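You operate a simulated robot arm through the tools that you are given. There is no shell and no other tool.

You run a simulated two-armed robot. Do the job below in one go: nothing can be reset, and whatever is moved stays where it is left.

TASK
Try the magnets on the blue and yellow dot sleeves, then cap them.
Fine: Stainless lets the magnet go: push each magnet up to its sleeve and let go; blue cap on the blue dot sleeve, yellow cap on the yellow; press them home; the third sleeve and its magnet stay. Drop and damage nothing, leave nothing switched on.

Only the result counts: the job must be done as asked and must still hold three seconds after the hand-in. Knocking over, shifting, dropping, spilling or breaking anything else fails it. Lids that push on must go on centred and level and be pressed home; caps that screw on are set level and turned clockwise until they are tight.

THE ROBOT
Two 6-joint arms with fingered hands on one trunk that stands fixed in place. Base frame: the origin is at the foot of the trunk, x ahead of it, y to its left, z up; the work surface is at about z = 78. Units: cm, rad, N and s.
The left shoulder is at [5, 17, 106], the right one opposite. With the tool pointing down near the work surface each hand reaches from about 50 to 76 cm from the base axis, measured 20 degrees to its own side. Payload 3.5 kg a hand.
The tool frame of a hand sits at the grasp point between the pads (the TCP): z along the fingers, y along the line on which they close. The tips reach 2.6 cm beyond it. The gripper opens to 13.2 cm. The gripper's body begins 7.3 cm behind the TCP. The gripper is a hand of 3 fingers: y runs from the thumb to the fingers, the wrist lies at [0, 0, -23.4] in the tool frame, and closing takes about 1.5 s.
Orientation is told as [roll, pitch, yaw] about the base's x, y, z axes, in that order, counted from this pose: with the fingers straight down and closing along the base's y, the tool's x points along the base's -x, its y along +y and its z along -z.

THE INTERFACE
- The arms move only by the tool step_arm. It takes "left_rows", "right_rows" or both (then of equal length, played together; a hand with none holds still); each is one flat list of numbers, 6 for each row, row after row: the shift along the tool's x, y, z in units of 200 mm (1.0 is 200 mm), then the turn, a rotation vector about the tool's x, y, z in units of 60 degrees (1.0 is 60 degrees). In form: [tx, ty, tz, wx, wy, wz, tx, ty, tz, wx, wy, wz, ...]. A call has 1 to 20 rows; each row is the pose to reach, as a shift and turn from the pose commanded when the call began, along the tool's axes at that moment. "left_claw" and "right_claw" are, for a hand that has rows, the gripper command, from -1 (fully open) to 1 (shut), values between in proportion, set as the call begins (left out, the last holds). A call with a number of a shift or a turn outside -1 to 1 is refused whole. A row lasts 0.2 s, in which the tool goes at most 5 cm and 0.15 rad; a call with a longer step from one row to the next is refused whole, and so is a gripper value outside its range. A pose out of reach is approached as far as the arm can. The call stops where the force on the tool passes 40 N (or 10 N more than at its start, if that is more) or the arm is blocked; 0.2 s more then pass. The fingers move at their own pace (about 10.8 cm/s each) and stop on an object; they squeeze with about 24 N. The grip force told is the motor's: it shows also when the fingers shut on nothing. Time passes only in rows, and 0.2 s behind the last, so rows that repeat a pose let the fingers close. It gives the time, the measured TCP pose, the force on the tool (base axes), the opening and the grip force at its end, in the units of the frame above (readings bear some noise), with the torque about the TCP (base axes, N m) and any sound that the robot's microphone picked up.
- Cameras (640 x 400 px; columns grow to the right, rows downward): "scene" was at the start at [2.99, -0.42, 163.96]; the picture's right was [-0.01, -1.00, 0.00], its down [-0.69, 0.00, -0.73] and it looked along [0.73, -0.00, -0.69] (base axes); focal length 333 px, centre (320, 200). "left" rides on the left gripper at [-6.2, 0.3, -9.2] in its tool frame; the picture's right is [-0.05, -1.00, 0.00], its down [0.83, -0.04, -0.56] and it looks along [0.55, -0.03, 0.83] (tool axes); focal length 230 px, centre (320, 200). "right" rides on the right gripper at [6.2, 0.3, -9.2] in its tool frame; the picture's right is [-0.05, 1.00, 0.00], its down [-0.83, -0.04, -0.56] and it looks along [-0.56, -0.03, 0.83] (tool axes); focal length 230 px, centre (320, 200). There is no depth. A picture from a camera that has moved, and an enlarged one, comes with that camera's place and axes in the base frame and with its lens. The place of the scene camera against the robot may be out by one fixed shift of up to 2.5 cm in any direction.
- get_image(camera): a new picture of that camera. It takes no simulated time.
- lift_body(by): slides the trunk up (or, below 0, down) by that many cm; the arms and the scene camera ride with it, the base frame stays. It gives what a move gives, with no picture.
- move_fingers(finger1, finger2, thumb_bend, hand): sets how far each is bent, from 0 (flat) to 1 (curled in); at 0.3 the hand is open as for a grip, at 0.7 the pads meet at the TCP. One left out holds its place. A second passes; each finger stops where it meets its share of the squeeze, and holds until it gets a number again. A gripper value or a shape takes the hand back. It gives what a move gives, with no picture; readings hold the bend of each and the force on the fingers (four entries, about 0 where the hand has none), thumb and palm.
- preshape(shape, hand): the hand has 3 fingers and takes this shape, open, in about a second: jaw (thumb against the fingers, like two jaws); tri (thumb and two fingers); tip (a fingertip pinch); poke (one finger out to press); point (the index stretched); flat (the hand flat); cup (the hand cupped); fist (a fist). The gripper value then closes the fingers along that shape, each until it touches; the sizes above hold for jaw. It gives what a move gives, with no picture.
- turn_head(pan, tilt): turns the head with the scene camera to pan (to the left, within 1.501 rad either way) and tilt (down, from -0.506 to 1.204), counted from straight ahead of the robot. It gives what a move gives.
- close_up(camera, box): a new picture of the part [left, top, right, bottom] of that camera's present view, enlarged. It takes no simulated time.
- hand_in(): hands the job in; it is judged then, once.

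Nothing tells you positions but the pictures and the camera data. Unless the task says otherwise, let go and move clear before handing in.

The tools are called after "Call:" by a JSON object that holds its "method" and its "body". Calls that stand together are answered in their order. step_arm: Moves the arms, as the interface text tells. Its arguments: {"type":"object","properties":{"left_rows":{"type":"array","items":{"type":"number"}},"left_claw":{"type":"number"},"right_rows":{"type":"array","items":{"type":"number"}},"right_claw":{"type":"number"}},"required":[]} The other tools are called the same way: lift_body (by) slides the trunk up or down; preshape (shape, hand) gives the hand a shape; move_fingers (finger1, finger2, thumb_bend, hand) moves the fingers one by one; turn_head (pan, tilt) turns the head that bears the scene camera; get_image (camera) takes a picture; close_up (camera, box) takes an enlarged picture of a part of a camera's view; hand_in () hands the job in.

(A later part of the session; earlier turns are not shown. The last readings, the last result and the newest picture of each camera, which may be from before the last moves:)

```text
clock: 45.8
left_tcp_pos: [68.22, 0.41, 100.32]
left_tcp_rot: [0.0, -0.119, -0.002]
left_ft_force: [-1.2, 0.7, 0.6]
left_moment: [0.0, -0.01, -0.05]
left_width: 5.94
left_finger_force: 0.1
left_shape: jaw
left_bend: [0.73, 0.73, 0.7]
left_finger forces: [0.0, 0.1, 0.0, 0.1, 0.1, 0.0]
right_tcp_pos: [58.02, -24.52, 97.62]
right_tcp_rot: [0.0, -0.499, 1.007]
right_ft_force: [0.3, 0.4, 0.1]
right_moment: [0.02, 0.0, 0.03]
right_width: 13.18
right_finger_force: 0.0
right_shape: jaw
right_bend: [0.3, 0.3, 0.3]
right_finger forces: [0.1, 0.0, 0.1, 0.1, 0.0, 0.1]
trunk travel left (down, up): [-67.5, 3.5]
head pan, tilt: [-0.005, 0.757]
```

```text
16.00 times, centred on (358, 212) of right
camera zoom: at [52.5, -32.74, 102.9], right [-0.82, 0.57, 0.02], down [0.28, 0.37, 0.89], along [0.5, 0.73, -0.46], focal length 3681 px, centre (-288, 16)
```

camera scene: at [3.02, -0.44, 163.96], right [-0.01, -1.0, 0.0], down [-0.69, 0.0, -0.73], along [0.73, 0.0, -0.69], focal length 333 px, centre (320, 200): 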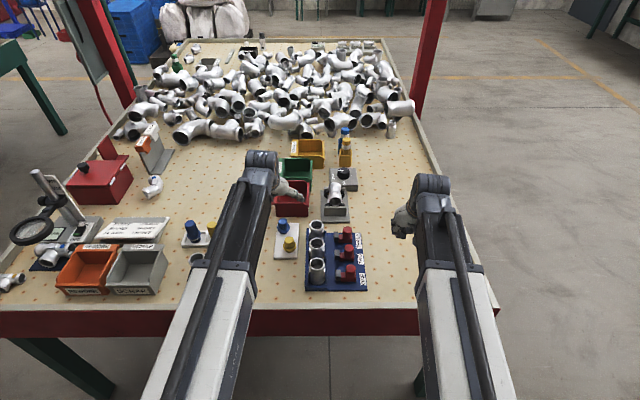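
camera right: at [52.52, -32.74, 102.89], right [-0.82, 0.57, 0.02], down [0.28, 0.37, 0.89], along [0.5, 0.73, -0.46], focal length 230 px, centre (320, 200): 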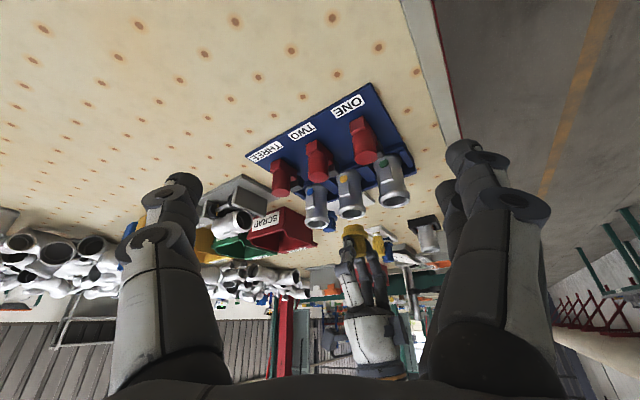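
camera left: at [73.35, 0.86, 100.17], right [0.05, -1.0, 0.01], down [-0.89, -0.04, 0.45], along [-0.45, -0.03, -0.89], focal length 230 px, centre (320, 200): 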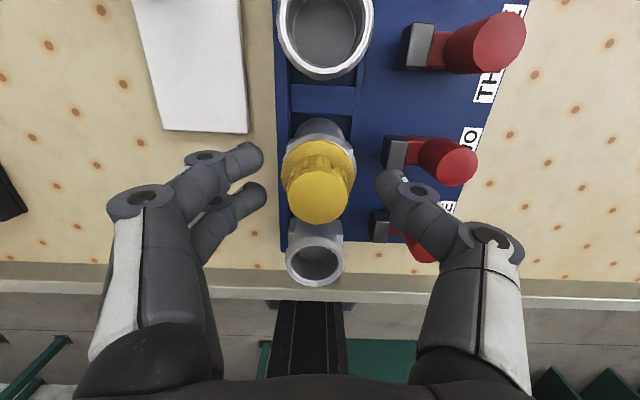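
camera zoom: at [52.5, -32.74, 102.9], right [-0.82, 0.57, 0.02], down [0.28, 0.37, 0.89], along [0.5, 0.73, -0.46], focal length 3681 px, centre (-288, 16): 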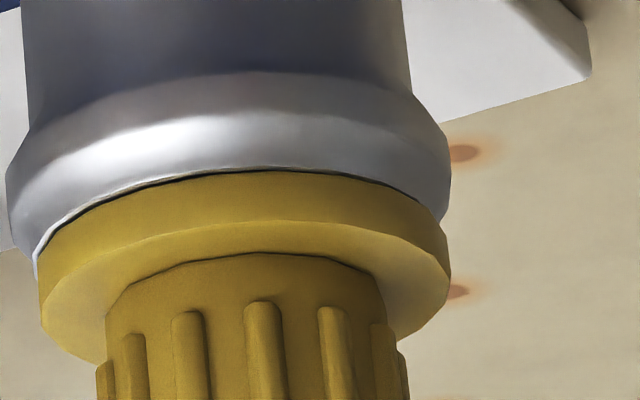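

Call:
{"method": "step_arm", "body": {"left_rows": [-0.1286, 0.144, 0.05, 0, -0.067, 0, -0.257, 0.2875, 0.13, 0, -0.134, 0, -0.386, 0.431, 0.23, 0, -0.2, 0, -0.5146, 0.575, 0.328, 0, -0.268, 0, -0.5146, 0.575, 0.328, 0, -0.268, 0]}}

Call:
{"method": "get_image", "body": {"camera": "left"}}

Call:
{"method": "close_up", "body": {"camera": "left", "box": [240, 130, 400, 230]}}

Call:
{"method": "get_image", "body": {"camera": "right"}}

```text
clock: 47.0
left_tcp_pos: [79.31, 12.09, 94.88]
left_tcp_rot: [0.002, -0.401, 0.0]
left_ft_force: [0.5, 0.8, -0.6]
left_moment: [0.01, 0.0, -0.01]
left_width: 5.93
left_finger_force: 0.1
left_shape: jaw
left_bend: [0.73, 0.73, 0.7]
left_finger forces: [0.1, 0.1, 0.1, 0.0, 0.0, 0.1]
right_tcp_pos: [58.04, -24.44, 97.64]
right_tcp_rot: [0.0, -0.498, 1.006]
right_ft_force: [0.5, -0.4, 0.1]
right_moment: [0.0, -0.03, 0.01]
right_width: 13.18
right_finger_force: 0.0
right_shape: jaw
right_bend: [0.3, 0.3, 0.3]
right_finger forces: [0.1, 0.0, 0.0, 0.0, 0.0, 0.0]
trunk travel left (down, up): [-67.5, 3.5]
head pan, tilt: [-0.005, 0.757]
```

```text
taken
camera left: at [81.32, 12.41, 105.91], right [0.05, -1.0, 0.02], down [-0.98, -0.04, 0.19], along [-0.19, -0.03, -0.98], focal length 230 px, centre (320, 200)
```

left: 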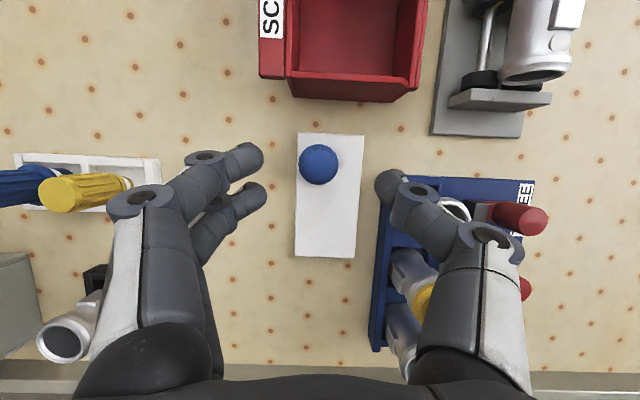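

```text
4.00 times, centred on (320, 180) of left
camera zoom: at [81.32, 12.41, 105.91], right [0.05, -1.0, 0.02], down [-0.98, -0.04, 0.19], along [-0.19, -0.03, -0.98], focal length 920 px, centre (320, 280)
```

zoom: 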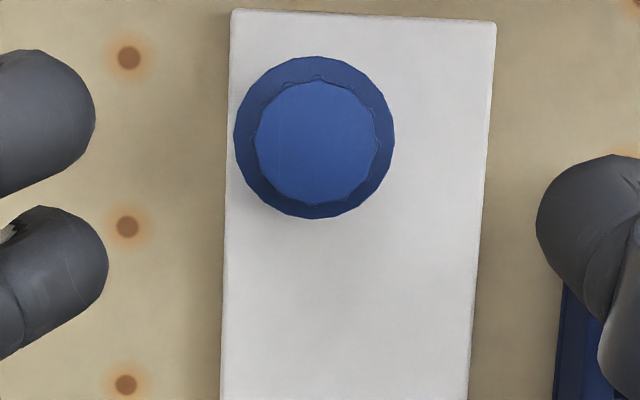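

```text
taken
camera right: at [52.52, -32.74, 102.89], right [-0.82, 0.57, 0.02], down [0.28, 0.37, 0.89], along [0.5, 0.73, -0.46], focal length 230 px, centre (320, 200)
```

right: 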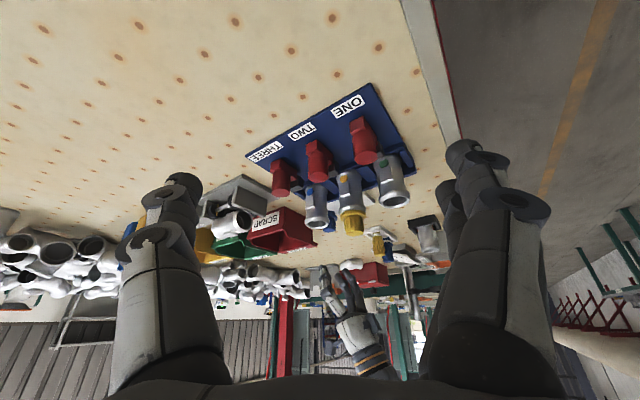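

Call:
{"method": "step_arm", "body": {"left_rows": [0.049, -0.0025, 0.14, 0, 0, 0, 0.098, -0.005, 0.28, 0, 0, 0, 0.148, -0.0075, 0.4206, 0, 0, 0, 0.148, -0.0075, 0.4206, 0, 0, 0]}}

Call:
{"method": "close_up", "body": {"camera": "left", "box": [220, 110, 420, 235]}}

Call:
{"method": "close_up", "body": {"camera": "right", "box": [300, 200, 364, 240]}}

```text
clock: 48.0
left_tcp_pos: [80.03, 11.77, 85.95]
left_tcp_rot: [-0.002, -0.402, 0.001]
left_ft_force: [0.5, -0.1, 0.1]
left_moment: [-0.01, 0.02, -0.07]
left_width: 5.95
left_finger_force: 0.0
left_shape: jaw
left_bend: [0.73, 0.73, 0.7]
left_finger forces: [0.0, 0.0, 0.0, 0.1, 0.1, 0.0]
right_tcp_pos: [58.35, -24.4, 97.6]
right_tcp_rot: [0.0, -0.5, 1.007]
right_ft_force: [0.8, -0.2, 1.0]
right_moment: [0.02, -0.02, 0.0]
right_width: 13.18
right_finger_force: 0.0
right_shape: jaw
right_bend: [0.3, 0.3, 0.3]
right_finger forces: [0.1, 0.0, 0.1, 0.1, 0.0, 0.0]
trunk travel left (down, up): [-67.5, 3.5]
head pan, tilt: [-0.005, 0.757]
```

```text
3.20 times, centred on (320, 172) of left
camera zoom: at [82.03, 12.14, 96.9], right [0.05, -1.0, 0.02], down [-0.98, -0.04, 0.19], along [-0.19, -0.03, -0.98], focal length 736 px, centre (320, 288)
```

zoom: 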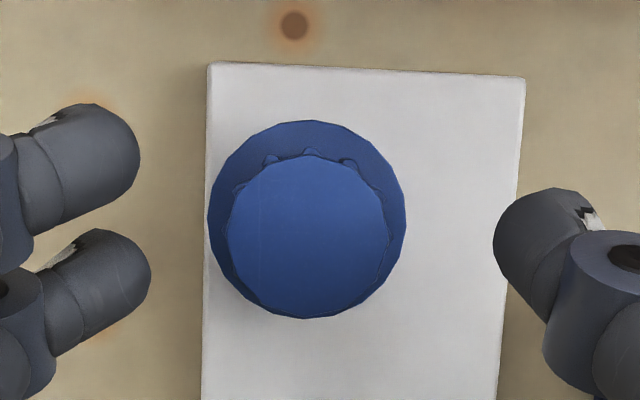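

```text
10.00 times, centred on (332, 220) of right
camera zoom: at [52.52, -32.73, 102.89], right [-0.82, 0.57, 0.02], down [0.28, 0.37, 0.89], along [0.5, 0.73, -0.46], focal length 2301 px, centre (200, 0)
```

zoom: 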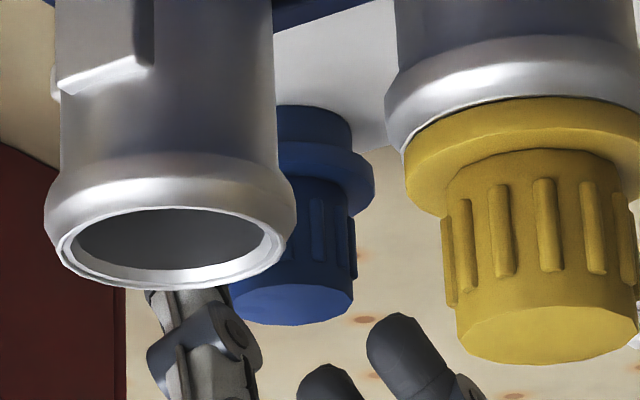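

Call:
{"method": "step_arm", "body": {"left_rows": [0.021, 0.002, 0.05, 0, 0, 0, 0.0418, 0.004, 0.099, 0, 0, 0, 0.0418, 0.004, 0.099, 0, 0, 0]}}

Call:
{"method": "close_up", "body": {"camera": "left", "box": [220, 130, 420, 255]}}

Call:
{"method": "close_up", "body": {"camera": "scene", "box": [260, 200, 320, 250]}}

Call:
{"method": "close_up", "body": {"camera": "right", "box": [300, 200, 364, 240]}}

```text
clock: 48.8
left_tcp_pos: [79.95, 11.99, 83.89]
left_tcp_rot: [-0.001, -0.4, 0.0]
left_ft_force: [-0.8, -1.1, -0.5]
left_moment: [0.04, -0.01, -0.03]
left_width: 5.95
left_finger_force: 0.0
left_shape: jaw
left_bend: [0.73, 0.73, 0.7]
left_finger forces: [0.0, 0.0, 0.0, 0.0, 0.0, 0.0]
right_tcp_pos: [58.16, -24.4, 97.68]
right_tcp_rot: [0.0, -0.5, 1.008]
right_ft_force: [-0.7, 0.3, 0.2]
right_moment: [0.02, 0.06, -0.01]
right_width: 13.2
right_finger_force: 0.0
right_shape: jaw
right_bend: [0.3, 0.3, 0.3]
right_finger forces: [0.0, 0.0, 0.0, 0.0, 0.0, 0.0]
trunk travel left (down, up): [-67.5, 3.5]
head pan, tilt: [-0.005, 0.757]
```

```text
3.20 times, centred on (320, 192) of left
camera zoom: at [82.01, 12.28, 94.82], right [0.05, -1.0, 0.02], down [-0.98, -0.04, 0.19], along [-0.19, -0.03, -0.98], focal length 736 px, centre (320, 224)
```

zoom: 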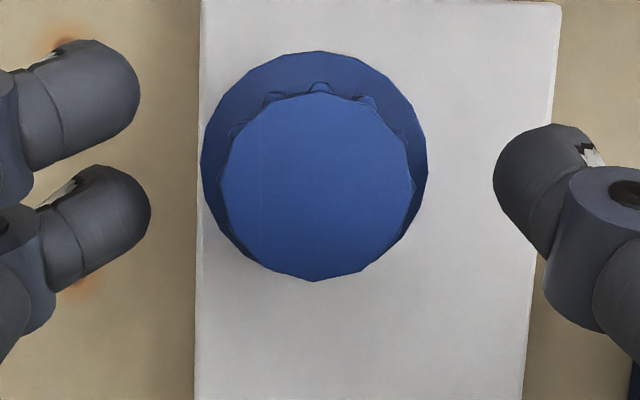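

```text
8.00 times, centred on (290, 225) of scene
camera zoom: at [2.99, -0.42, 163.96], right [-0.01, -1.0, 0.0], down [-0.69, 0.0, -0.73], along [0.73, 0.0, -0.69], focal length 2661 px, centre (560, 0)
```

zoom: 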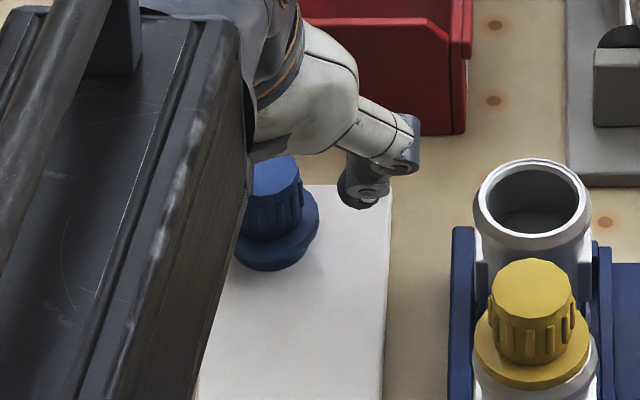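

```text
10.00 times, centred on (332, 220) of right
camera zoom: at [52.52, -32.74, 102.89], right [-0.82, 0.57, 0.02], down [0.28, 0.37, 0.89], along [0.5, 0.73, -0.46], focal length 2301 px, centre (200, 0)
```

zoom: 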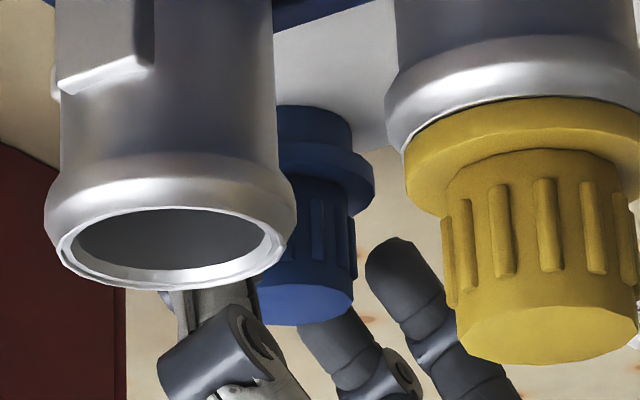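

Call:
{"method": "step_arm", "body": {"left_rows": [0, 0, 0, 0, 0, 0, 0, 0, 0, 0, 0, 0, 0, 0, 0, 0, 0, 0, 0, 0, 0, 0, 0, 0, 0, 0, 0, 0, 0, 0, 0, 0, 0, 0, 0, 0], "left_claw": 1}}

Call:
{"method": "close_up", "body": {"camera": "left", "box": [220, 130, 420, 255]}}

Call:
{"method": "close_up", "body": {"camera": "right", "box": [300, 200, 364, 240]}}

```text
clock: 50.2
left_tcp_pos: [80.0, 11.95, 83.83]
left_tcp_rot: [0.0, -0.399, -0.003]
left_ft_force: [0.0, 0.5, -1.0]
left_moment: [-0.02, 0.02, 0.01]
left_width: 2.11
left_finger_force: 23.9
left_shape: jaw
left_bend: [0.72, 0.73, 0.7]
left_finger forces: [9.5, 11.0, 0.0, 0.1, 20.7, 0.0]
right_tcp_pos: [58.06, -24.4, 97.6]
right_tcp_rot: [0.0, -0.499, 1.007]
right_ft_force: [0.5, -0.7, 0.6]
right_moment: [0.01, -0.01, 0.0]
right_width: 13.18
right_finger_force: 0.0
right_shape: jaw
right_bend: [0.3, 0.3, 0.3]
right_finger forces: [0.1, 0.0, 0.0, 0.0, 0.0, 0.1]
trunk travel left (down, up): [-67.5, 3.5]
head pan, tilt: [-0.005, 0.757]
```

```text
3.20 times, centred on (320, 192) of left
camera zoom: at [82.01, 12.27, 94.84], right [0.05, -1.0, 0.02], down [-0.98, -0.04, 0.19], along [-0.19, -0.03, -0.98], focal length 736 px, centre (320, 224)
```

zoom: 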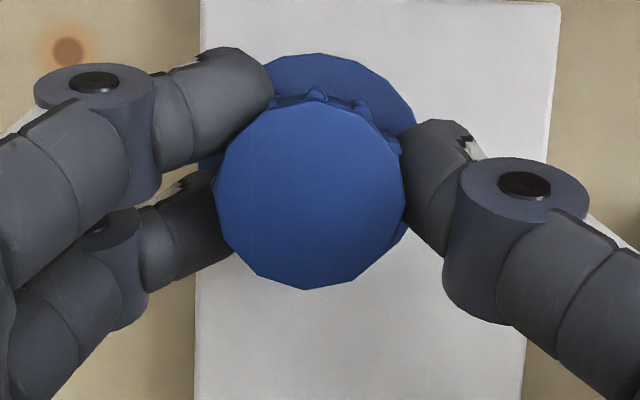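

```text
10.00 times, centred on (332, 220) of right
camera zoom: at [52.52, -32.74, 102.89], right [-0.82, 0.57, 0.02], down [0.28, 0.37, 0.89], along [0.5, 0.73, -0.46], focal length 2301 px, centre (200, 0)
```

zoom: 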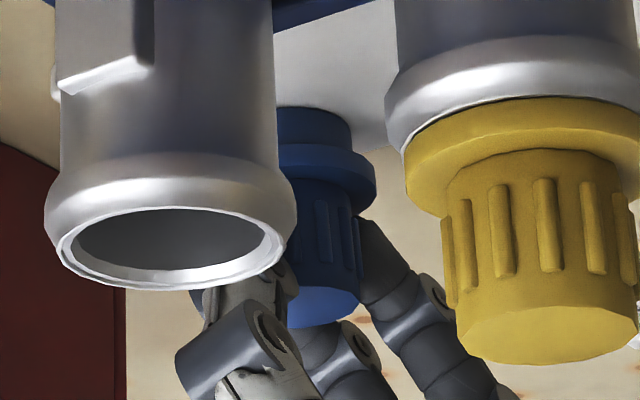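

Call:
{"method": "step_arm", "body": {"left_rows": [-0.0195, 0, -0.046, 0, 0, 0, -0.058, 0, -0.138, 0, 0, 0, -0.107, 0, -0.253, 0, 0, 0, -0.1556, 0, -0.3684, 0, 0, 0]}}

Call:
{"method": "get_image", "body": {"camera": "right"}}

Call:
{"method": "close_up", "body": {"camera": "left", "box": [220, 130, 420, 255]}}

Call:
{"method": "close_up", "body": {"camera": "scene", "box": [250, 180, 340, 250]}}

```text
clock: 51.2
left_tcp_pos: [80.04, 11.83, 91.99]
left_tcp_rot: [0.0, -0.4, -0.001]
left_ft_force: [0.3, -0.3, -0.8]
left_moment: [0.0, -0.01, 0.0]
left_width: 2.11
left_finger_force: 24.0
left_shape: jaw
left_bend: [0.72, 0.73, 0.7]
left_finger forces: [9.6, 11.3, 0.0, 0.0, 20.6, 0.1]
right_tcp_pos: [58.12, -24.44, 97.48]
right_tcp_rot: [0.0, -0.5, 1.008]
right_ft_force: [0.8, -0.1, 0.0]
right_moment: [-0.01, 0.01, 0.01]
right_width: 13.19
right_finger_force: 0.1
right_shape: jaw
right_bend: [0.3, 0.3, 0.3]
right_finger forces: [0.0, 0.0, 0.0, 0.0, 0.0, 0.0]
trunk travel left (down, up): [-67.5, 3.5]
head pan, tilt: [-0.005, 0.757]
```

```text
taken
camera right: at [52.52, -32.74, 102.89], right [-0.82, 0.57, 0.02], down [0.28, 0.37, 0.89], along [0.5, 0.73, -0.46], focal length 230 px, centre (320, 200)
```

right: 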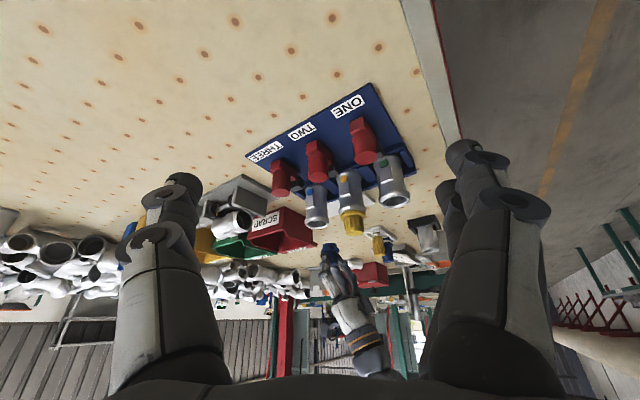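

```text
3.20 times, centred on (320, 192) of left
camera zoom: at [82.03, 12.22, 102.92], right [0.05, -1.0, 0.02], down [-0.98, -0.04, 0.19], along [-0.19, -0.03, -0.98], focal length 736 px, centre (320, 224)
```

zoom: 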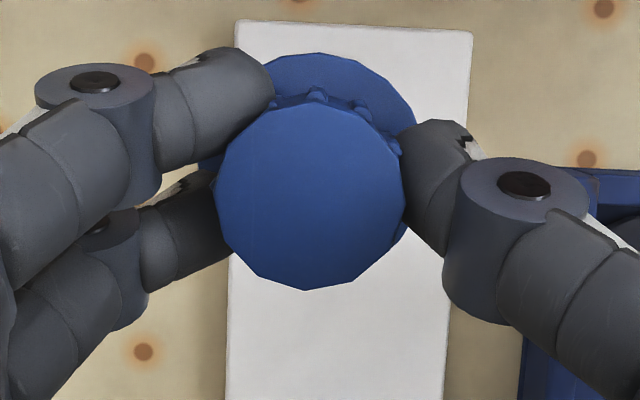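

```text
5.71 times, centred on (295, 215) of scene
camera zoom: at [2.98, -0.42, 163.95], right [-0.01, -1.0, 0.0], down [-0.69, 0.0, -0.73], along [0.73, 0.0, -0.69], focal length 1900 px, centre (463, 114)
```

zoom: 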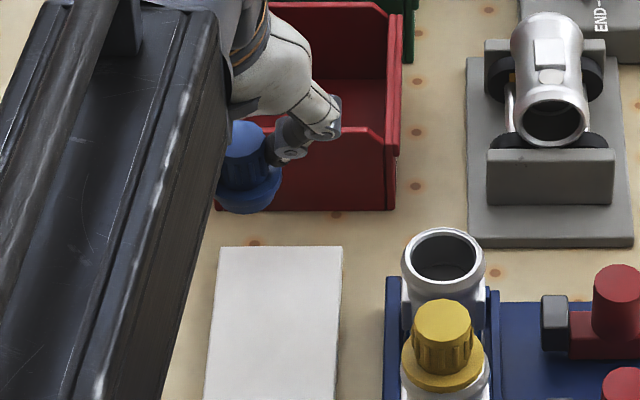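

Call:
{"method": "close_up", "body": {"camera": "right", "box": [308, 232, 348, 257]}}

```text
16.00 times, centred on (328, 244) of right
camera zoom: at [52.52, -32.74, 102.89], right [-0.82, 0.57, 0.02], down [0.28, 0.37, 0.89], along [0.5, 0.73, -0.46], focal length 3681 px, centre (192, -512)
```

zoom: 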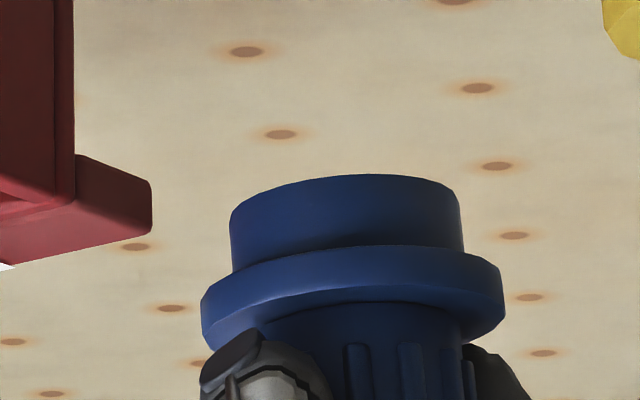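

The blue cap is held but leans about 0.04 rad toward the robot. I raise it, level it with a small pitch change and carry it over sleeve THREE (blue dot).

Call:
{"method": "step_arm", "body": {"left_rows": [-0.039, 0, -0.092, 0, 0.02, 0, 0.012, -0.143, -0.114, 0, 0.043, 0, 0.0635, -0.286, -0.135, 0, 0.043, 0, 0.115, -0.4287, -0.157, 0, 0.043, 0, 0.166, -0.5715, -0.1787, 0, 0.043, 0, 0.166, -0.5715, -0.1787, 0, 0.043, 0]}}

Call:
{"method": "close_up", "body": {"camera": "scene", "box": [300, 211, 340, 246]}}

Call:
{"method": "close_up", "body": {"camera": "right", "box": [290, 210, 354, 250]}}

Call:
{"method": "get_image", "body": {"camera": "left"}}

```text
clock: 52.6
left_tcp_pos: [75.55, 0.5, 93.89]
left_tcp_rot: [0.0, -0.356, -0.001]
left_ft_force: [0.2, -0.2, 0.3]
left_moment: [0.0, 0.01, -0.02]
left_width: 2.09
left_finger_force: 24.2
left_shape: jaw
left_bend: [0.72, 0.73, 0.7]
left_finger forces: [9.7, 11.2, 0.0, 0.0, 20.6, 0.0]
right_tcp_pos: [58.08, -24.31, 97.6]
right_tcp_rot: [0.001, -0.499, 1.006]
right_ft_force: [-0.3, 0.0, 0.6]
right_moment: [-0.02, 0.0, -0.01]
right_width: 13.17
right_finger_force: 0.1
right_shape: jaw
right_bend: [0.3, 0.3, 0.3]
right_finger forces: [0.0, 0.0, 0.0, 0.0, 0.0, 0.0]
trunk travel left (down, up): [-67.5, 3.5]
head pan, tilt: [-0.005, 0.757]
```

```text
11.43 times, centred on (320, 228) of scene
camera zoom: at [3.0, -0.41, 163.96], right [-0.01, -1.0, 0.0], down [-0.69, 0.0, -0.73], along [0.73, 0.0, -0.69], focal length 3801 px, centre (320, -126)
```

zoom: 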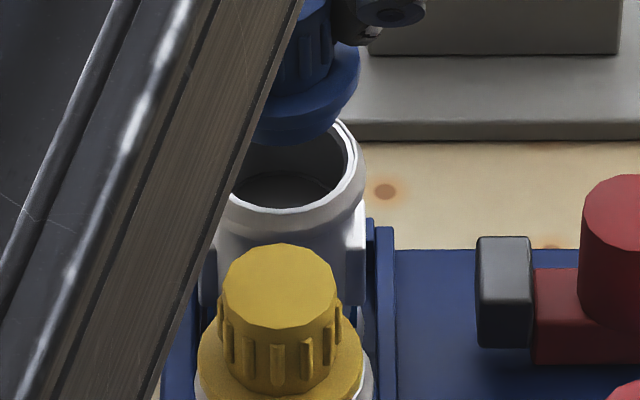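

```text
10.00 times, centred on (322, 230) of right
camera zoom: at [52.53, -32.73, 102.89], right [-0.82, 0.57, 0.02], down [0.28, 0.37, 0.89], along [0.5, 0.73, -0.46], focal length 2301 px, centre (300, -100)
```

zoom: 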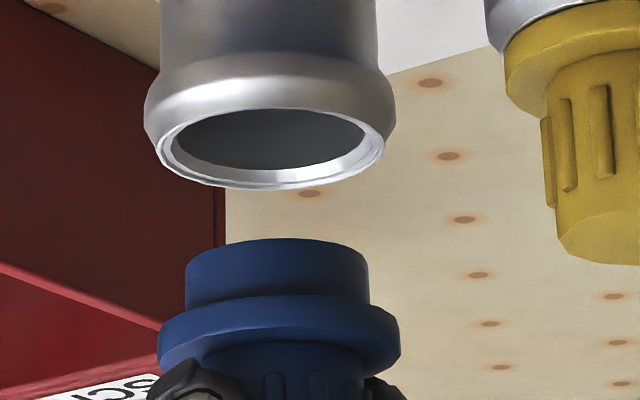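

```text
taken
camera left: at [78.08, 0.88, 104.76], right [0.05, -1.0, 0.02], down [-0.97, -0.04, 0.23], along [-0.23, -0.03, -0.97], focal length 230 px, centre (320, 200)
```

left: 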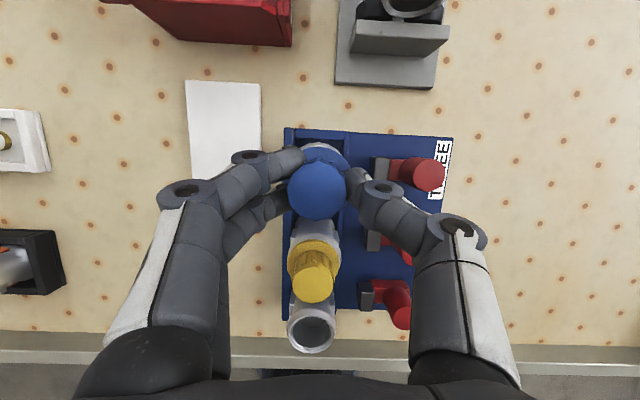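

Call:
{"method": "close_up", "body": {"camera": "scene", "box": [306, 214, 338, 240]}}

Call:
{"method": "close_up", "body": {"camera": "right", "box": [300, 217, 340, 242]}}

```text
15.38 times, centred on (322, 227) of scene
camera zoom: at [3.0, -0.41, 163.96], right [-0.01, -1.0, 0.0], down [-0.69, 0.0, -0.73], along [0.73, 0.0, -0.69], focal length 5117 px, centre (289, -215)
```

zoom: 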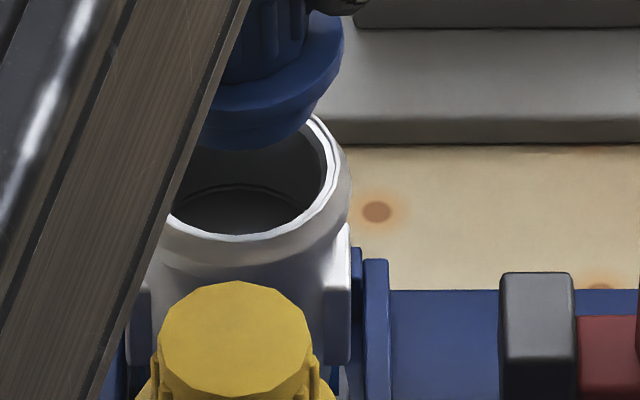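

```text
16.00 times, centred on (320, 230) of right
camera zoom: at [52.53, -32.73, 102.89], right [-0.82, 0.57, 0.02], down [0.28, 0.37, 0.89], along [0.5, 0.73, -0.46], focal length 3681 px, centre (320, -272)
```

zoom: 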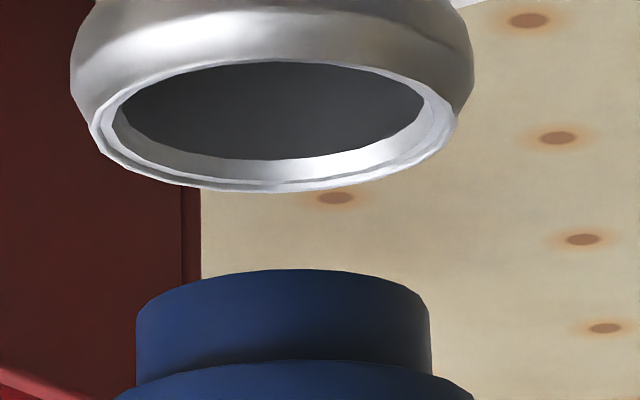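

The blue cap is level and nearly centred over the blue-dot sleeve, about 0.09 cm short in x. I correct that and go down most of the way.

Call:
{"method": "step_arm", "body": {"left_rows": [-0.004, 0.0005, 0.002, 0, 0, 0, 0.009, 0.0005, 0.036, 0, 0, 0, 0.0219, 0.0005, 0.0719, 0, 0, 0, 0.0219, 0.0005, 0.0719, 0, 0, 0]}}

Call:
{"method": "close_up", "body": {"camera": "scene", "box": [306, 214, 338, 240]}}

Call:
{"method": "close_up", "body": {"camera": "right", "box": [300, 217, 340, 242]}}

```text
clock: 53.6
left_tcp_pos: [75.61, 0.47, 92.44]
left_tcp_rot: [0.0, -0.353, 0.001]
left_ft_force: [0.2, -0.3, -0.6]
left_moment: [0.0, 0.02, -0.01]
left_width: 2.09
left_finger_force: 24.1
left_shape: jaw
left_bend: [0.72, 0.73, 0.7]
left_finger forces: [9.7, 11.4, 0.1, 0.0, 20.6, 0.0]
right_tcp_pos: [58.18, -24.47, 97.62]
right_tcp_rot: [0.002, -0.499, 1.005]
right_ft_force: [1.0, -0.7, -0.2]
right_moment: [0.03, -0.04, -0.01]
right_width: 13.2
right_finger_force: 0.0
right_shape: jaw
right_bend: [0.3, 0.3, 0.3]
right_finger forces: [0.0, 0.0, 0.1, 0.0, 0.1, 0.1]
trunk travel left (down, up): [-67.5, 3.5]
head pan, tilt: [-0.005, 0.757]
```

```text
15.38 times, centred on (322, 227) of scene
camera zoom: at [3.0, -0.42, 163.96], right [-0.01, -1.0, 0.0], down [-0.69, 0.0, -0.73], along [0.73, 0.0, -0.69], focal length 5117 px, centre (289, -215)
```

zoom: 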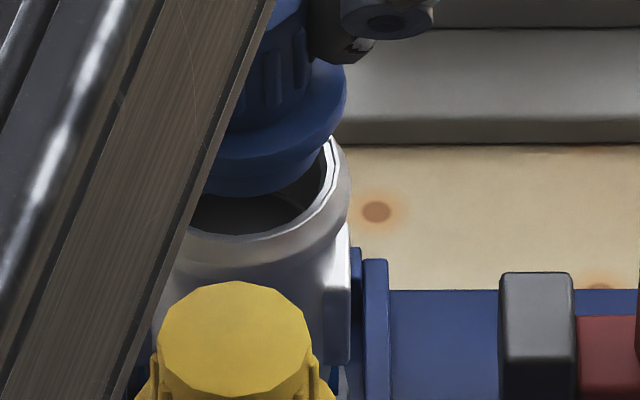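

```text
16.00 times, centred on (320, 230) of right
camera zoom: at [52.52, -32.74, 102.89], right [-0.82, 0.57, 0.02], down [0.28, 0.37, 0.89], along [0.5, 0.73, -0.46], focal length 3681 px, centre (320, -272)
```

zoom: 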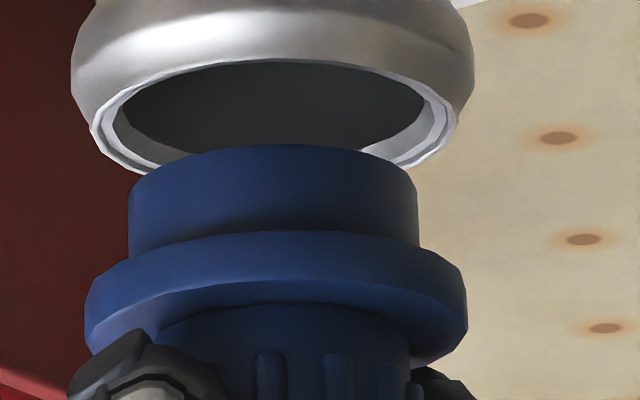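

Call:
{"method": "step_arm", "body": {"left_rows": [0, 0.003, 0, 0, 0, 0, 0.0063, 0.003, 0.0176, 0, 0, 0, 0.0126, 0.003, 0.0353, 0, 0, 0, 0.0126, 0.003, 0.0353, 0, 0, 0]}}

Call:
{"method": "close_up", "body": {"camera": "scene", "box": [306, 214, 338, 240]}}

Call:
{"method": "close_up", "body": {"camera": "right", "box": [300, 217, 340, 242]}}

```text
clock: 54.6
left_tcp_pos: [75.61, 0.5, 91.71]
left_tcp_rot: [-0.001, -0.356, 0.001]
left_ft_force: [-0.6, 0.1, 0.8]
left_moment: [0.0, 0.01, 0.02]
left_width: 2.1
left_finger_force: 24.5
left_shape: jaw
left_bend: [0.72, 0.73, 0.7]
left_finger forces: [9.8, 11.3, 0.0, 0.0, 20.5, 0.1]
right_tcp_pos: [58.17, -24.45, 97.66]
right_tcp_rot: [0.001, -0.5, 1.006]
right_ft_force: [0.6, 0.3, 0.3]
right_moment: [0.0, 0.02, -0.01]
right_width: 13.2
right_finger_force: 0.0
right_shape: jaw
right_bend: [0.3, 0.3, 0.3]
right_finger forces: [0.0, 0.0, 0.0, 0.0, 0.1, 0.0]
trunk travel left (down, up): [-67.5, 3.5]
head pan, tilt: [-0.005, 0.757]
```

```text
15.38 times, centred on (322, 227) of scene
camera zoom: at [3.0, -0.42, 163.96], right [-0.01, -1.0, 0.0], down [-0.69, 0.0, -0.73], along [0.73, 0.0, -0.69], focal length 5117 px, centre (289, -215)
```

zoom: 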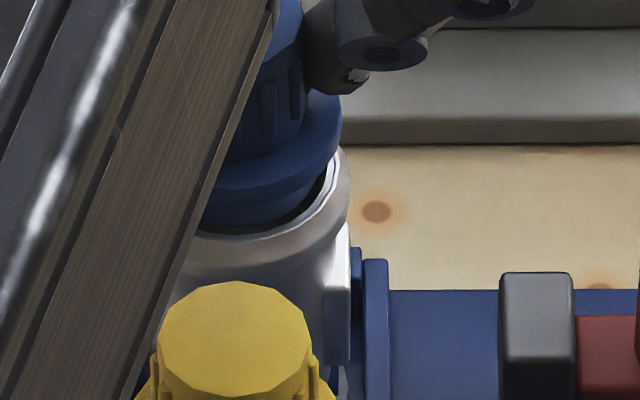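

```text
16.00 times, centred on (320, 230) of right
camera zoom: at [52.52, -32.74, 102.89], right [-0.82, 0.57, 0.02], down [0.28, 0.37, 0.89], along [0.5, 0.73, -0.46], focal length 3681 px, centre (320, -272)
```

zoom: 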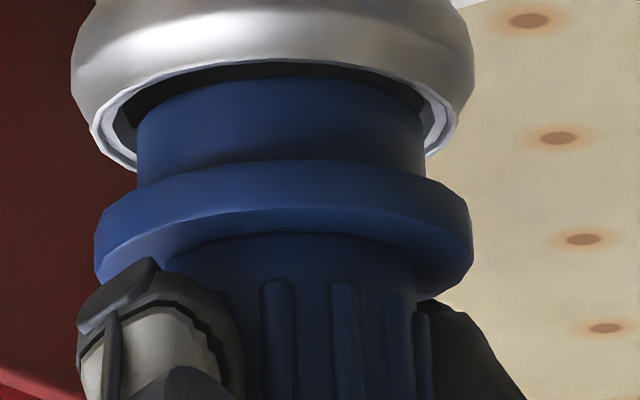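

Call:
{"method": "step_arm", "body": {"left_rows": [-0.0028, -0.0018, 0.001, 0, 0, 0, -0.0028, -0.0018, 0.001, 0, 0, 0, 0.0015, -0.0018, 0.0128, 0, 0, 0]}}

Call:
{"method": "close_up", "body": {"camera": "scene", "box": [306, 214, 338, 240]}}

Call:
{"method": "close_up", "body": {"camera": "right", "box": [300, 217, 340, 242]}}

```text
clock: 55.4
left_tcp_pos: [75.65, 0.59, 91.51]
left_tcp_rot: [-0.001, -0.356, 0.0]
left_ft_force: [-0.2, 0.7, -0.2]
left_moment: [0.01, 0.01, 0.0]
left_width: 2.12
left_finger_force: 24.4
left_shape: jaw
left_bend: [0.72, 0.73, 0.7]
left_finger forces: [9.8, 11.2, 0.0, 0.1, 20.6, 0.0]
right_tcp_pos: [58.11, -24.6, 97.62]
right_tcp_rot: [-0.001, -0.5, 1.009]
right_ft_force: [0.0, 0.7, 0.7]
right_moment: [0.01, -0.04, 0.05]
right_width: 13.16
right_finger_force: 0.0
right_shape: jaw
right_bend: [0.3, 0.3, 0.3]
right_finger forces: [0.1, 0.0, 0.1, 0.0, 0.0, 0.0]
trunk travel left (down, up): [-67.5, 3.5]
head pan, tilt: [-0.005, 0.757]
```

```text
15.38 times, centred on (322, 227) of scene
camera zoom: at [3.0, -0.42, 163.96], right [-0.01, -1.0, 0.0], down [-0.69, 0.0, -0.73], along [0.73, 0.0, -0.69], focal length 5117 px, centre (289, -215)
```

zoom: 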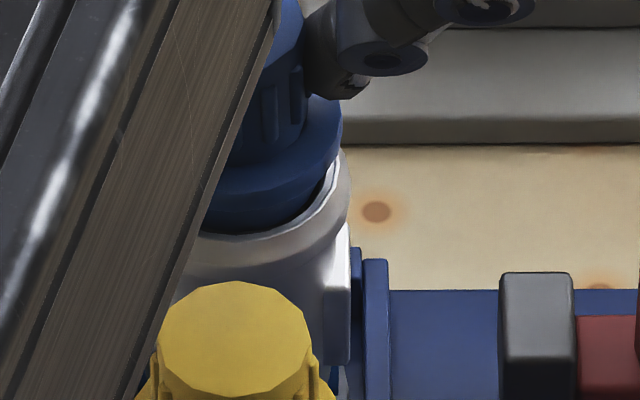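

```text
16.00 times, centred on (320, 230) of right
camera zoom: at [52.53, -32.74, 102.89], right [-0.82, 0.57, 0.02], down [0.28, 0.37, 0.89], along [0.5, 0.73, -0.46], focal length 3681 px, centre (320, -272)
```

zoom: 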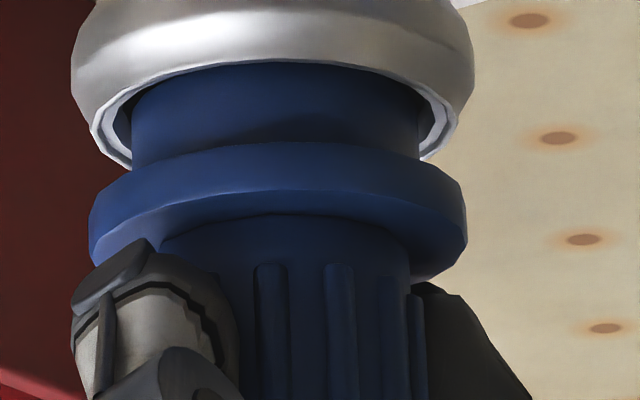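

Call:
{"method": "step_arm", "body": {"left_rows": [0.0017, -0.0008, 0.0047, 0, 0, 0, 0.0035, -0.0008, 0.0094, 0, 0, 0, 0.0052, -0.0008, 0.0141, 0, 0, 0]}}

Call:
{"method": "close_up", "body": {"camera": "scene", "box": [306, 214, 338, 240]}}

Call:
{"method": "close_up", "body": {"camera": "right", "box": [300, 217, 340, 242]}}

```text
clock: 56.2
left_tcp_pos: [75.69, 0.56, 91.13]
left_tcp_rot: [-0.001, -0.357, 0.001]
left_ft_force: [0.2, 0.0, 0.1]
left_moment: [0.0, 0.01, -0.02]
left_width: 2.09
left_finger_force: 23.9
left_shape: jaw
left_bend: [0.72, 0.73, 0.7]
left_finger forces: [9.8, 11.3, 0.0, 0.0, 20.5, 0.0]
right_tcp_pos: [58.19, -24.42, 97.63]
right_tcp_rot: [0.0, -0.501, 1.008]
right_ft_force: [0.7, 0.2, -0.2]
right_moment: [-0.02, -0.01, -0.01]
right_width: 13.19
right_finger_force: 0.1
right_shape: jaw
right_bend: [0.3, 0.3, 0.3]
right_finger forces: [0.0, 0.0, 0.1, 0.0, 0.0, 0.0]
trunk travel left (down, up): [-67.5, 3.5]
head pan, tilt: [-0.005, 0.757]
```

```text
15.38 times, centred on (322, 227) of scene
camera zoom: at [3.0, -0.42, 163.96], right [-0.01, -1.0, 0.0], down [-0.69, 0.0, -0.73], along [0.73, 0.0, -0.69], focal length 5117 px, centre (289, -215)
```

zoom: 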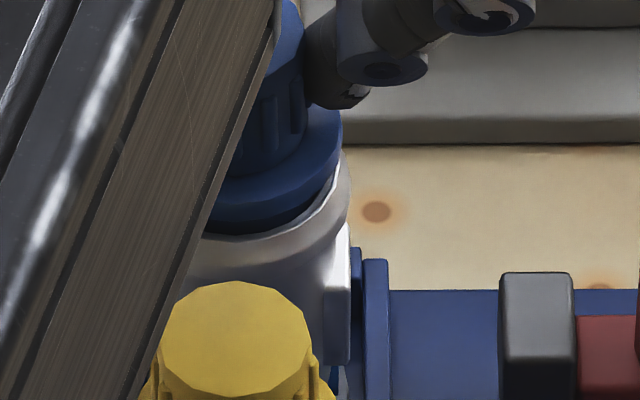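

```text
16.00 times, centred on (320, 230) of right
camera zoom: at [52.52, -32.74, 102.89], right [-0.82, 0.57, 0.02], down [0.28, 0.37, 0.89], along [0.5, 0.73, -0.46], focal length 3681 px, centre (320, -272)
```

zoom: 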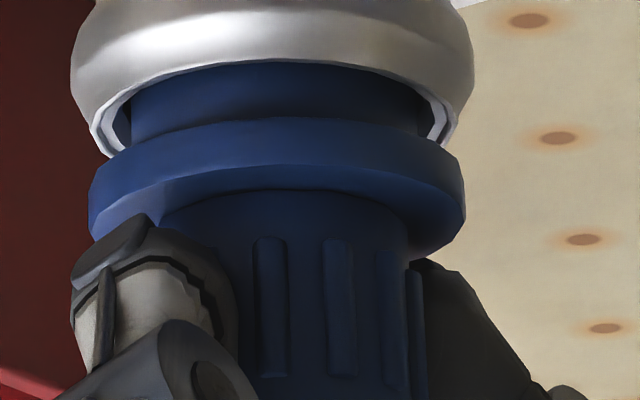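

Call:
{"method": "step_arm", "body": {"left_rows": [0.0005, -0.0005, 0.005, 0, 0, 0, 0.0022, -0.0005, 0.0095, 0, 0, 0, 0.004, -0.0005, 0.0145, 0, 0, 0]}}

Call:
{"method": "close_up", "body": {"camera": "scene", "box": [306, 214, 338, 240]}}

Call:
{"method": "close_up", "body": {"camera": "right", "box": [300, 217, 340, 242]}}

```text
clock: 57.0
left_tcp_pos: [75.69, 0.56, 90.93]
left_tcp_rot: [0.0, -0.355, 0.0]
left_ft_force: [1.0, -0.4, -0.6]
left_moment: [-0.05, -0.06, 0.01]
left_width: 2.09
left_finger_force: 23.6
left_shape: jaw
left_bend: [0.72, 0.73, 0.7]
left_finger forces: [9.7, 11.4, 0.1, 0.0, 20.6, 0.1]
right_tcp_pos: [58.08, -24.44, 97.59]
right_tcp_rot: [0.001, -0.499, 1.007]
right_ft_force: [-0.9, 1.2, 0.7]
right_moment: [0.0, -0.01, -0.04]
right_width: 13.16
right_finger_force: 0.0
right_shape: jaw
right_bend: [0.3, 0.3, 0.3]
right_finger forces: [0.1, 0.0, 0.0, 0.0, 0.0, 0.1]
trunk travel left (down, up): [-67.5, 3.5]
head pan, tilt: [-0.005, 0.757]
```

```text
15.38 times, centred on (322, 227) of scene
camera zoom: at [3.0, -0.42, 163.96], right [-0.01, -1.0, 0.0], down [-0.69, 0.0, -0.73], along [0.73, 0.0, -0.69], focal length 5117 px, centre (289, -215)
```

zoom: 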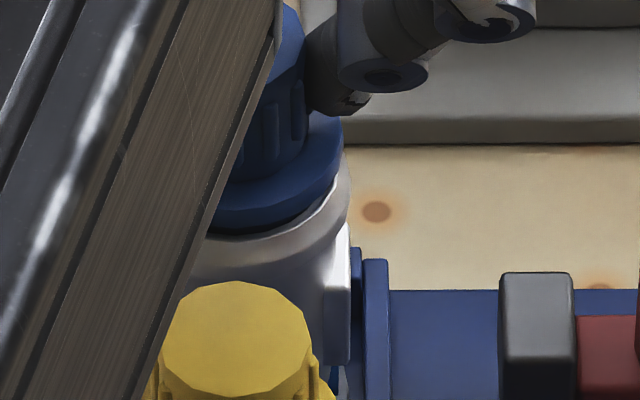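

```text
16.00 times, centred on (320, 230) of right
camera zoom: at [52.52, -32.74, 102.89], right [-0.82, 0.57, 0.02], down [0.28, 0.37, 0.89], along [0.5, 0.73, -0.46], focal length 3681 px, centre (320, -272)
```

zoom: 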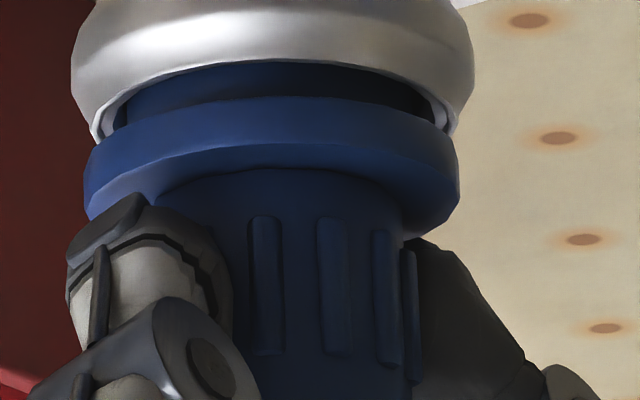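

Call:
{"method": "step_arm", "body": {"left_rows": [0.0022, 0, 0.0045, 0, 0, 0, 0.004, 0, 0.0095, 0, 0, 0, 0.0062, 0, 0.0155, 0, 0, 0]}}

Call:
{"method": "close_up", "body": {"camera": "scene", "box": [306, 214, 338, 240]}}

Call:
{"method": "close_up", "body": {"camera": "right", "box": [300, 217, 340, 242]}}

```text
clock: 57.8
left_tcp_pos: [75.72, 0.38, 90.56]
left_tcp_rot: [-0.001, -0.354, 0.001]
left_ft_force: [0.0, 0.7, 0.2]
left_moment: [0.01, 0.01, 0.02]
left_width: 2.11
left_finger_force: 24.2
left_shape: jaw
left_bend: [0.72, 0.73, 0.7]
left_finger forces: [9.9, 11.7, 0.0, 0.0, 20.5, 0.1]
right_tcp_pos: [58.02, -24.42, 97.62]
right_tcp_rot: [0.0, -0.499, 1.006]
right_ft_force: [0.7, 0.1, 0.7]
right_moment: [-0.01, -0.02, 0.04]
right_width: 13.19
right_finger_force: 0.0
right_shape: jaw
right_bend: [0.3, 0.3, 0.3]
right_finger forces: [0.0, 0.1, 0.1, 0.0, 0.0, 0.0]
trunk travel left (down, up): [-67.5, 3.5]
head pan, tilt: [-0.005, 0.757]
```

```text
15.38 times, centred on (322, 227) of scene
camera zoom: at [2.99, -0.42, 163.96], right [-0.01, -1.0, 0.0], down [-0.69, 0.0, -0.73], along [0.73, 0.0, -0.69], focal length 5117 px, centre (289, -215)
```

zoom: 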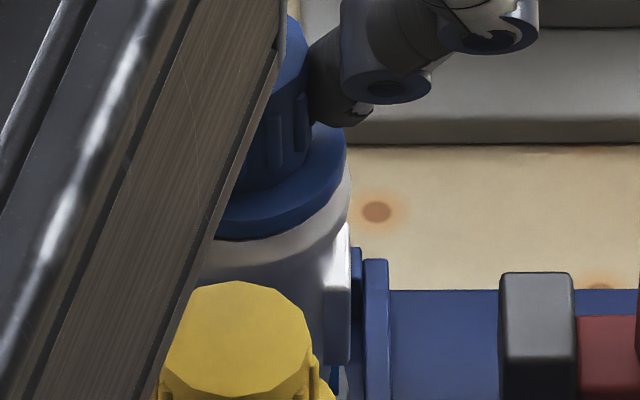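

```text
16.00 times, centred on (320, 230) of right
camera zoom: at [52.52, -32.73, 102.89], right [-0.82, 0.57, 0.02], down [0.28, 0.37, 0.89], along [0.5, 0.73, -0.46], focal length 3681 px, centre (320, -272)
```

zoom: 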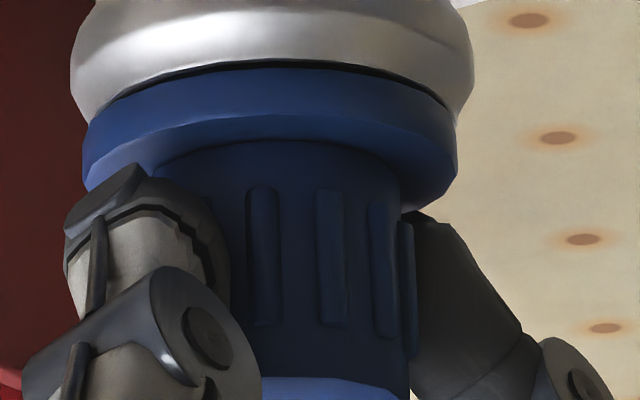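

Call:
{"method": "step_arm", "body": {"left_rows": [0.0009, 0.002, 0.0023, 0, 0, 0, 0.0026, 0.002, 0.007, 0, 0, 0, 0.0044, 0.002, 0.0117, 0, 0, 0]}}

Call:
{"method": "close_up", "body": {"camera": "right", "box": [300, 217, 340, 242]}}

```text
clock: 58.6
left_tcp_pos: [75.67, 0.47, 90.36]
left_tcp_rot: [-0.001, -0.36, -0.001]
left_ft_force: [1.0, -0.6, 9.6]
left_moment: [0.17, 0.01, 0.0]
left_width: 2.13
left_finger_force: 24.0
left_shape: jaw
left_bend: [0.72, 0.74, 0.7]
left_finger forces: [9.9, 17.8, 0.0, 0.0, 23.7, 0.1]
right_tcp_pos: [58.03, -24.37, 97.63]
right_tcp_rot: [-0.001, -0.501, 1.007]
right_ft_force: [-1.0, 1.1, -0.7]
right_moment: [-0.01, -0.04, -0.02]
right_width: 13.18
right_finger_force: 0.0
right_shape: jaw
right_bend: [0.3, 0.3, 0.3]
right_finger forces: [0.0, 0.1, 0.0, 0.1, 0.0, 0.0]
trunk travel left (down, up): [-67.5, 3.5]
head pan, tilt: [-0.005, 0.757]
```

```text
16.00 times, centred on (320, 230) of right
camera zoom: at [52.46, -32.74, 102.94], right [-0.82, 0.57, 0.02], down [0.28, 0.37, 0.89], along [0.5, 0.73, -0.46], focal length 3681 px, centre (320, -272)
```

zoom: 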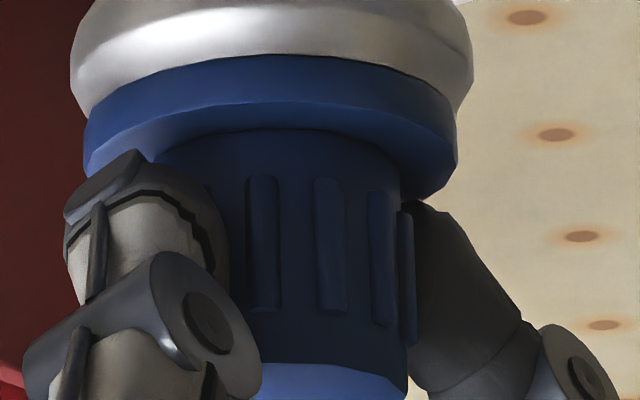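

Call:
{"method": "step_arm", "body": {"left_rows": [0.0017, 0, 0.0047, 0, 0, 0, 0.0035, 0, 0.0094, 0, 0, 0, 0.0044, 0, 0.0117, 0, 0, 0, 0.0044, 0, 0.0117, 0, 0, 0]}}

Call:
{"method": "close_up", "body": {"camera": "right", "box": [300, 217, 340, 242]}}

```text
clock: 59.6
left_tcp_pos: [75.7, 0.6, 90.39]
left_tcp_rot: [0.0, -0.361, 0.002]
left_ft_force: [4.9, -1.8, 31.0]
left_moment: [0.28, -0.1, -0.06]
left_width: 2.24
left_finger_force: 24.3
left_shape: jaw
left_bend: [0.73, 0.75, 0.71]
left_finger forces: [11.0, 27.4, 0.0, 0.0, 27.0, 0.0]
right_tcp_pos: [57.95, -24.49, 97.72]
right_tcp_rot: [-0.002, -0.501, 1.007]
right_ft_force: [0.7, 1.1, 0.0]
right_moment: [0.03, -0.01, 0.01]
right_width: 13.19
right_finger_force: 0.0
right_shape: jaw
right_bend: [0.3, 0.3, 0.3]
right_finger forces: [0.1, 0.1, 0.1, 0.0, 0.1, 0.0]
trunk travel left (down, up): [-67.5, 3.5]
head pan, tilt: [-0.005, 0.757]
```

```text
16.00 times, centred on (320, 230) of right
camera zoom: at [52.36, -32.74, 103.01], right [-0.82, 0.57, 0.02], down [0.28, 0.37, 0.89], along [0.5, 0.73, -0.46], focal length 3681 px, centre (320, -272)
```

zoom: 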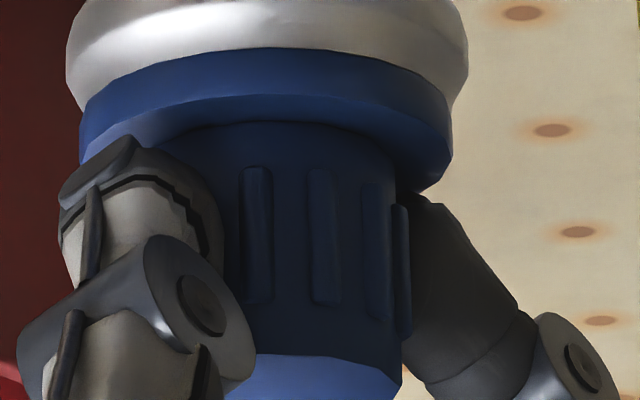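

Call:
{"method": "step_arm", "body": {"left_rows": [-0.0031, 0, -0.0084, 0, 0, 0, -0.0063, 0, -0.0169, 0, 0, 0, -0.0063, 0, -0.0169, 0, 0, 0]}}

Call:
{"method": "close_up", "body": {"camera": "right", "box": [300, 217, 340, 242]}}

```text
clock: 60.4
left_tcp_pos: [75.58, 0.58, 90.34]
left_tcp_rot: [0.0, -0.356, 0.0]
left_ft_force: [3.8, -1.9, 18.7]
left_moment: [0.04, -0.09, -0.04]
left_width: 2.21
left_finger_force: 24.0
left_shape: jaw
left_bend: [0.73, 0.75, 0.71]
left_finger forces: [11.6, 20.6, 0.1, 0.0, 25.9, 0.1]
right_tcp_pos: [58.02, -24.49, 97.6]
right_tcp_rot: [-0.003, -0.499, 1.006]
right_ft_force: [0.1, 0.6, -0.6]
right_moment: [-0.01, 0.02, -0.02]
right_width: 13.2
right_finger_force: 0.0
right_shape: jaw
right_bend: [0.3, 0.3, 0.3]
right_finger forces: [0.0, 0.0, 0.0, 0.0, 0.0, 0.0]
trunk travel left (down, up): [-67.5, 3.5]
head pan, tilt: [-0.005, 0.757]
```

```text
16.00 times, centred on (320, 230) of right
camera zoom: at [52.43, -32.75, 102.94], right [-0.82, 0.57, 0.02], down [0.28, 0.37, 0.89], along [0.5, 0.73, -0.46], focal length 3681 px, centre (320, -272)
```

zoom: 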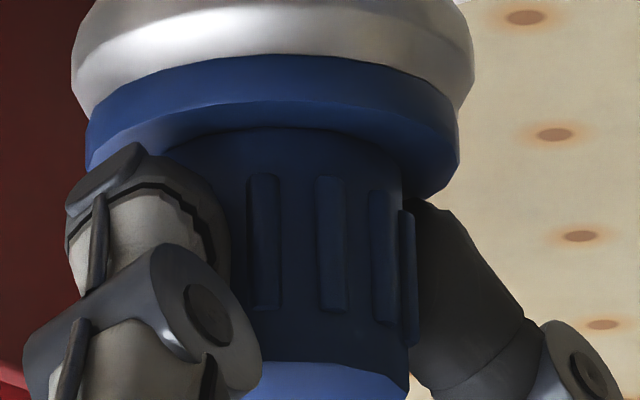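

Call:
{"method": "step_arm", "body": {"left_rows": [-0.002, 0, -0.0055, 0, 0, 0, -0.004, 0, -0.011, 0, 0, 0, -0.004, 0, -0.011, 0, 0, 0]}}

Call:
{"method": "close_up", "body": {"camera": "right", "box": [300, 217, 340, 242]}}

```text
clock: 61.2
left_tcp_pos: [75.55, 0.58, 90.47]
left_tcp_rot: [0.0, -0.352, 0.001]
left_ft_force: [0.0, -1.5, 1.8]
left_moment: [0.07, 0.03, 0.02]
left_width: 2.19
left_finger_force: 24.4
left_shape: jaw
left_bend: [0.73, 0.74, 0.71]
left_finger forces: [10.8, 13.4, 0.1, 0.0, 22.2, 0.0]
right_tcp_pos: [58.11, -24.46, 97.52]
right_tcp_rot: [-0.001, -0.499, 1.008]
right_ft_force: [0.4, -0.4, -0.4]
right_moment: [-0.02, 0.01, 0.0]
right_width: 13.21
right_finger_force: 0.1
right_shape: jaw
right_bend: [0.3, 0.3, 0.3]
right_finger forces: [0.0, 0.0, 0.0, 0.0, 0.0, 0.1]
trunk travel left (down, up): [-67.5, 3.5]
head pan, tilt: [-0.005, 0.757]
```

```text
16.00 times, centred on (320, 230) of right
camera zoom: at [52.51, -32.73, 102.88], right [-0.82, 0.57, 0.02], down [0.28, 0.37, 0.89], along [0.5, 0.73, -0.46], focal length 3681 px, centre (320, -272)
```

zoom: 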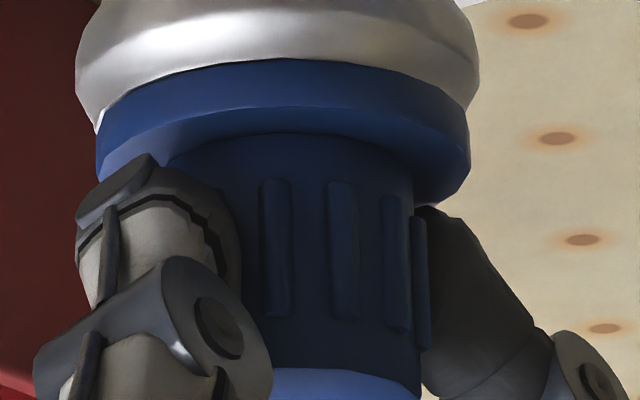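

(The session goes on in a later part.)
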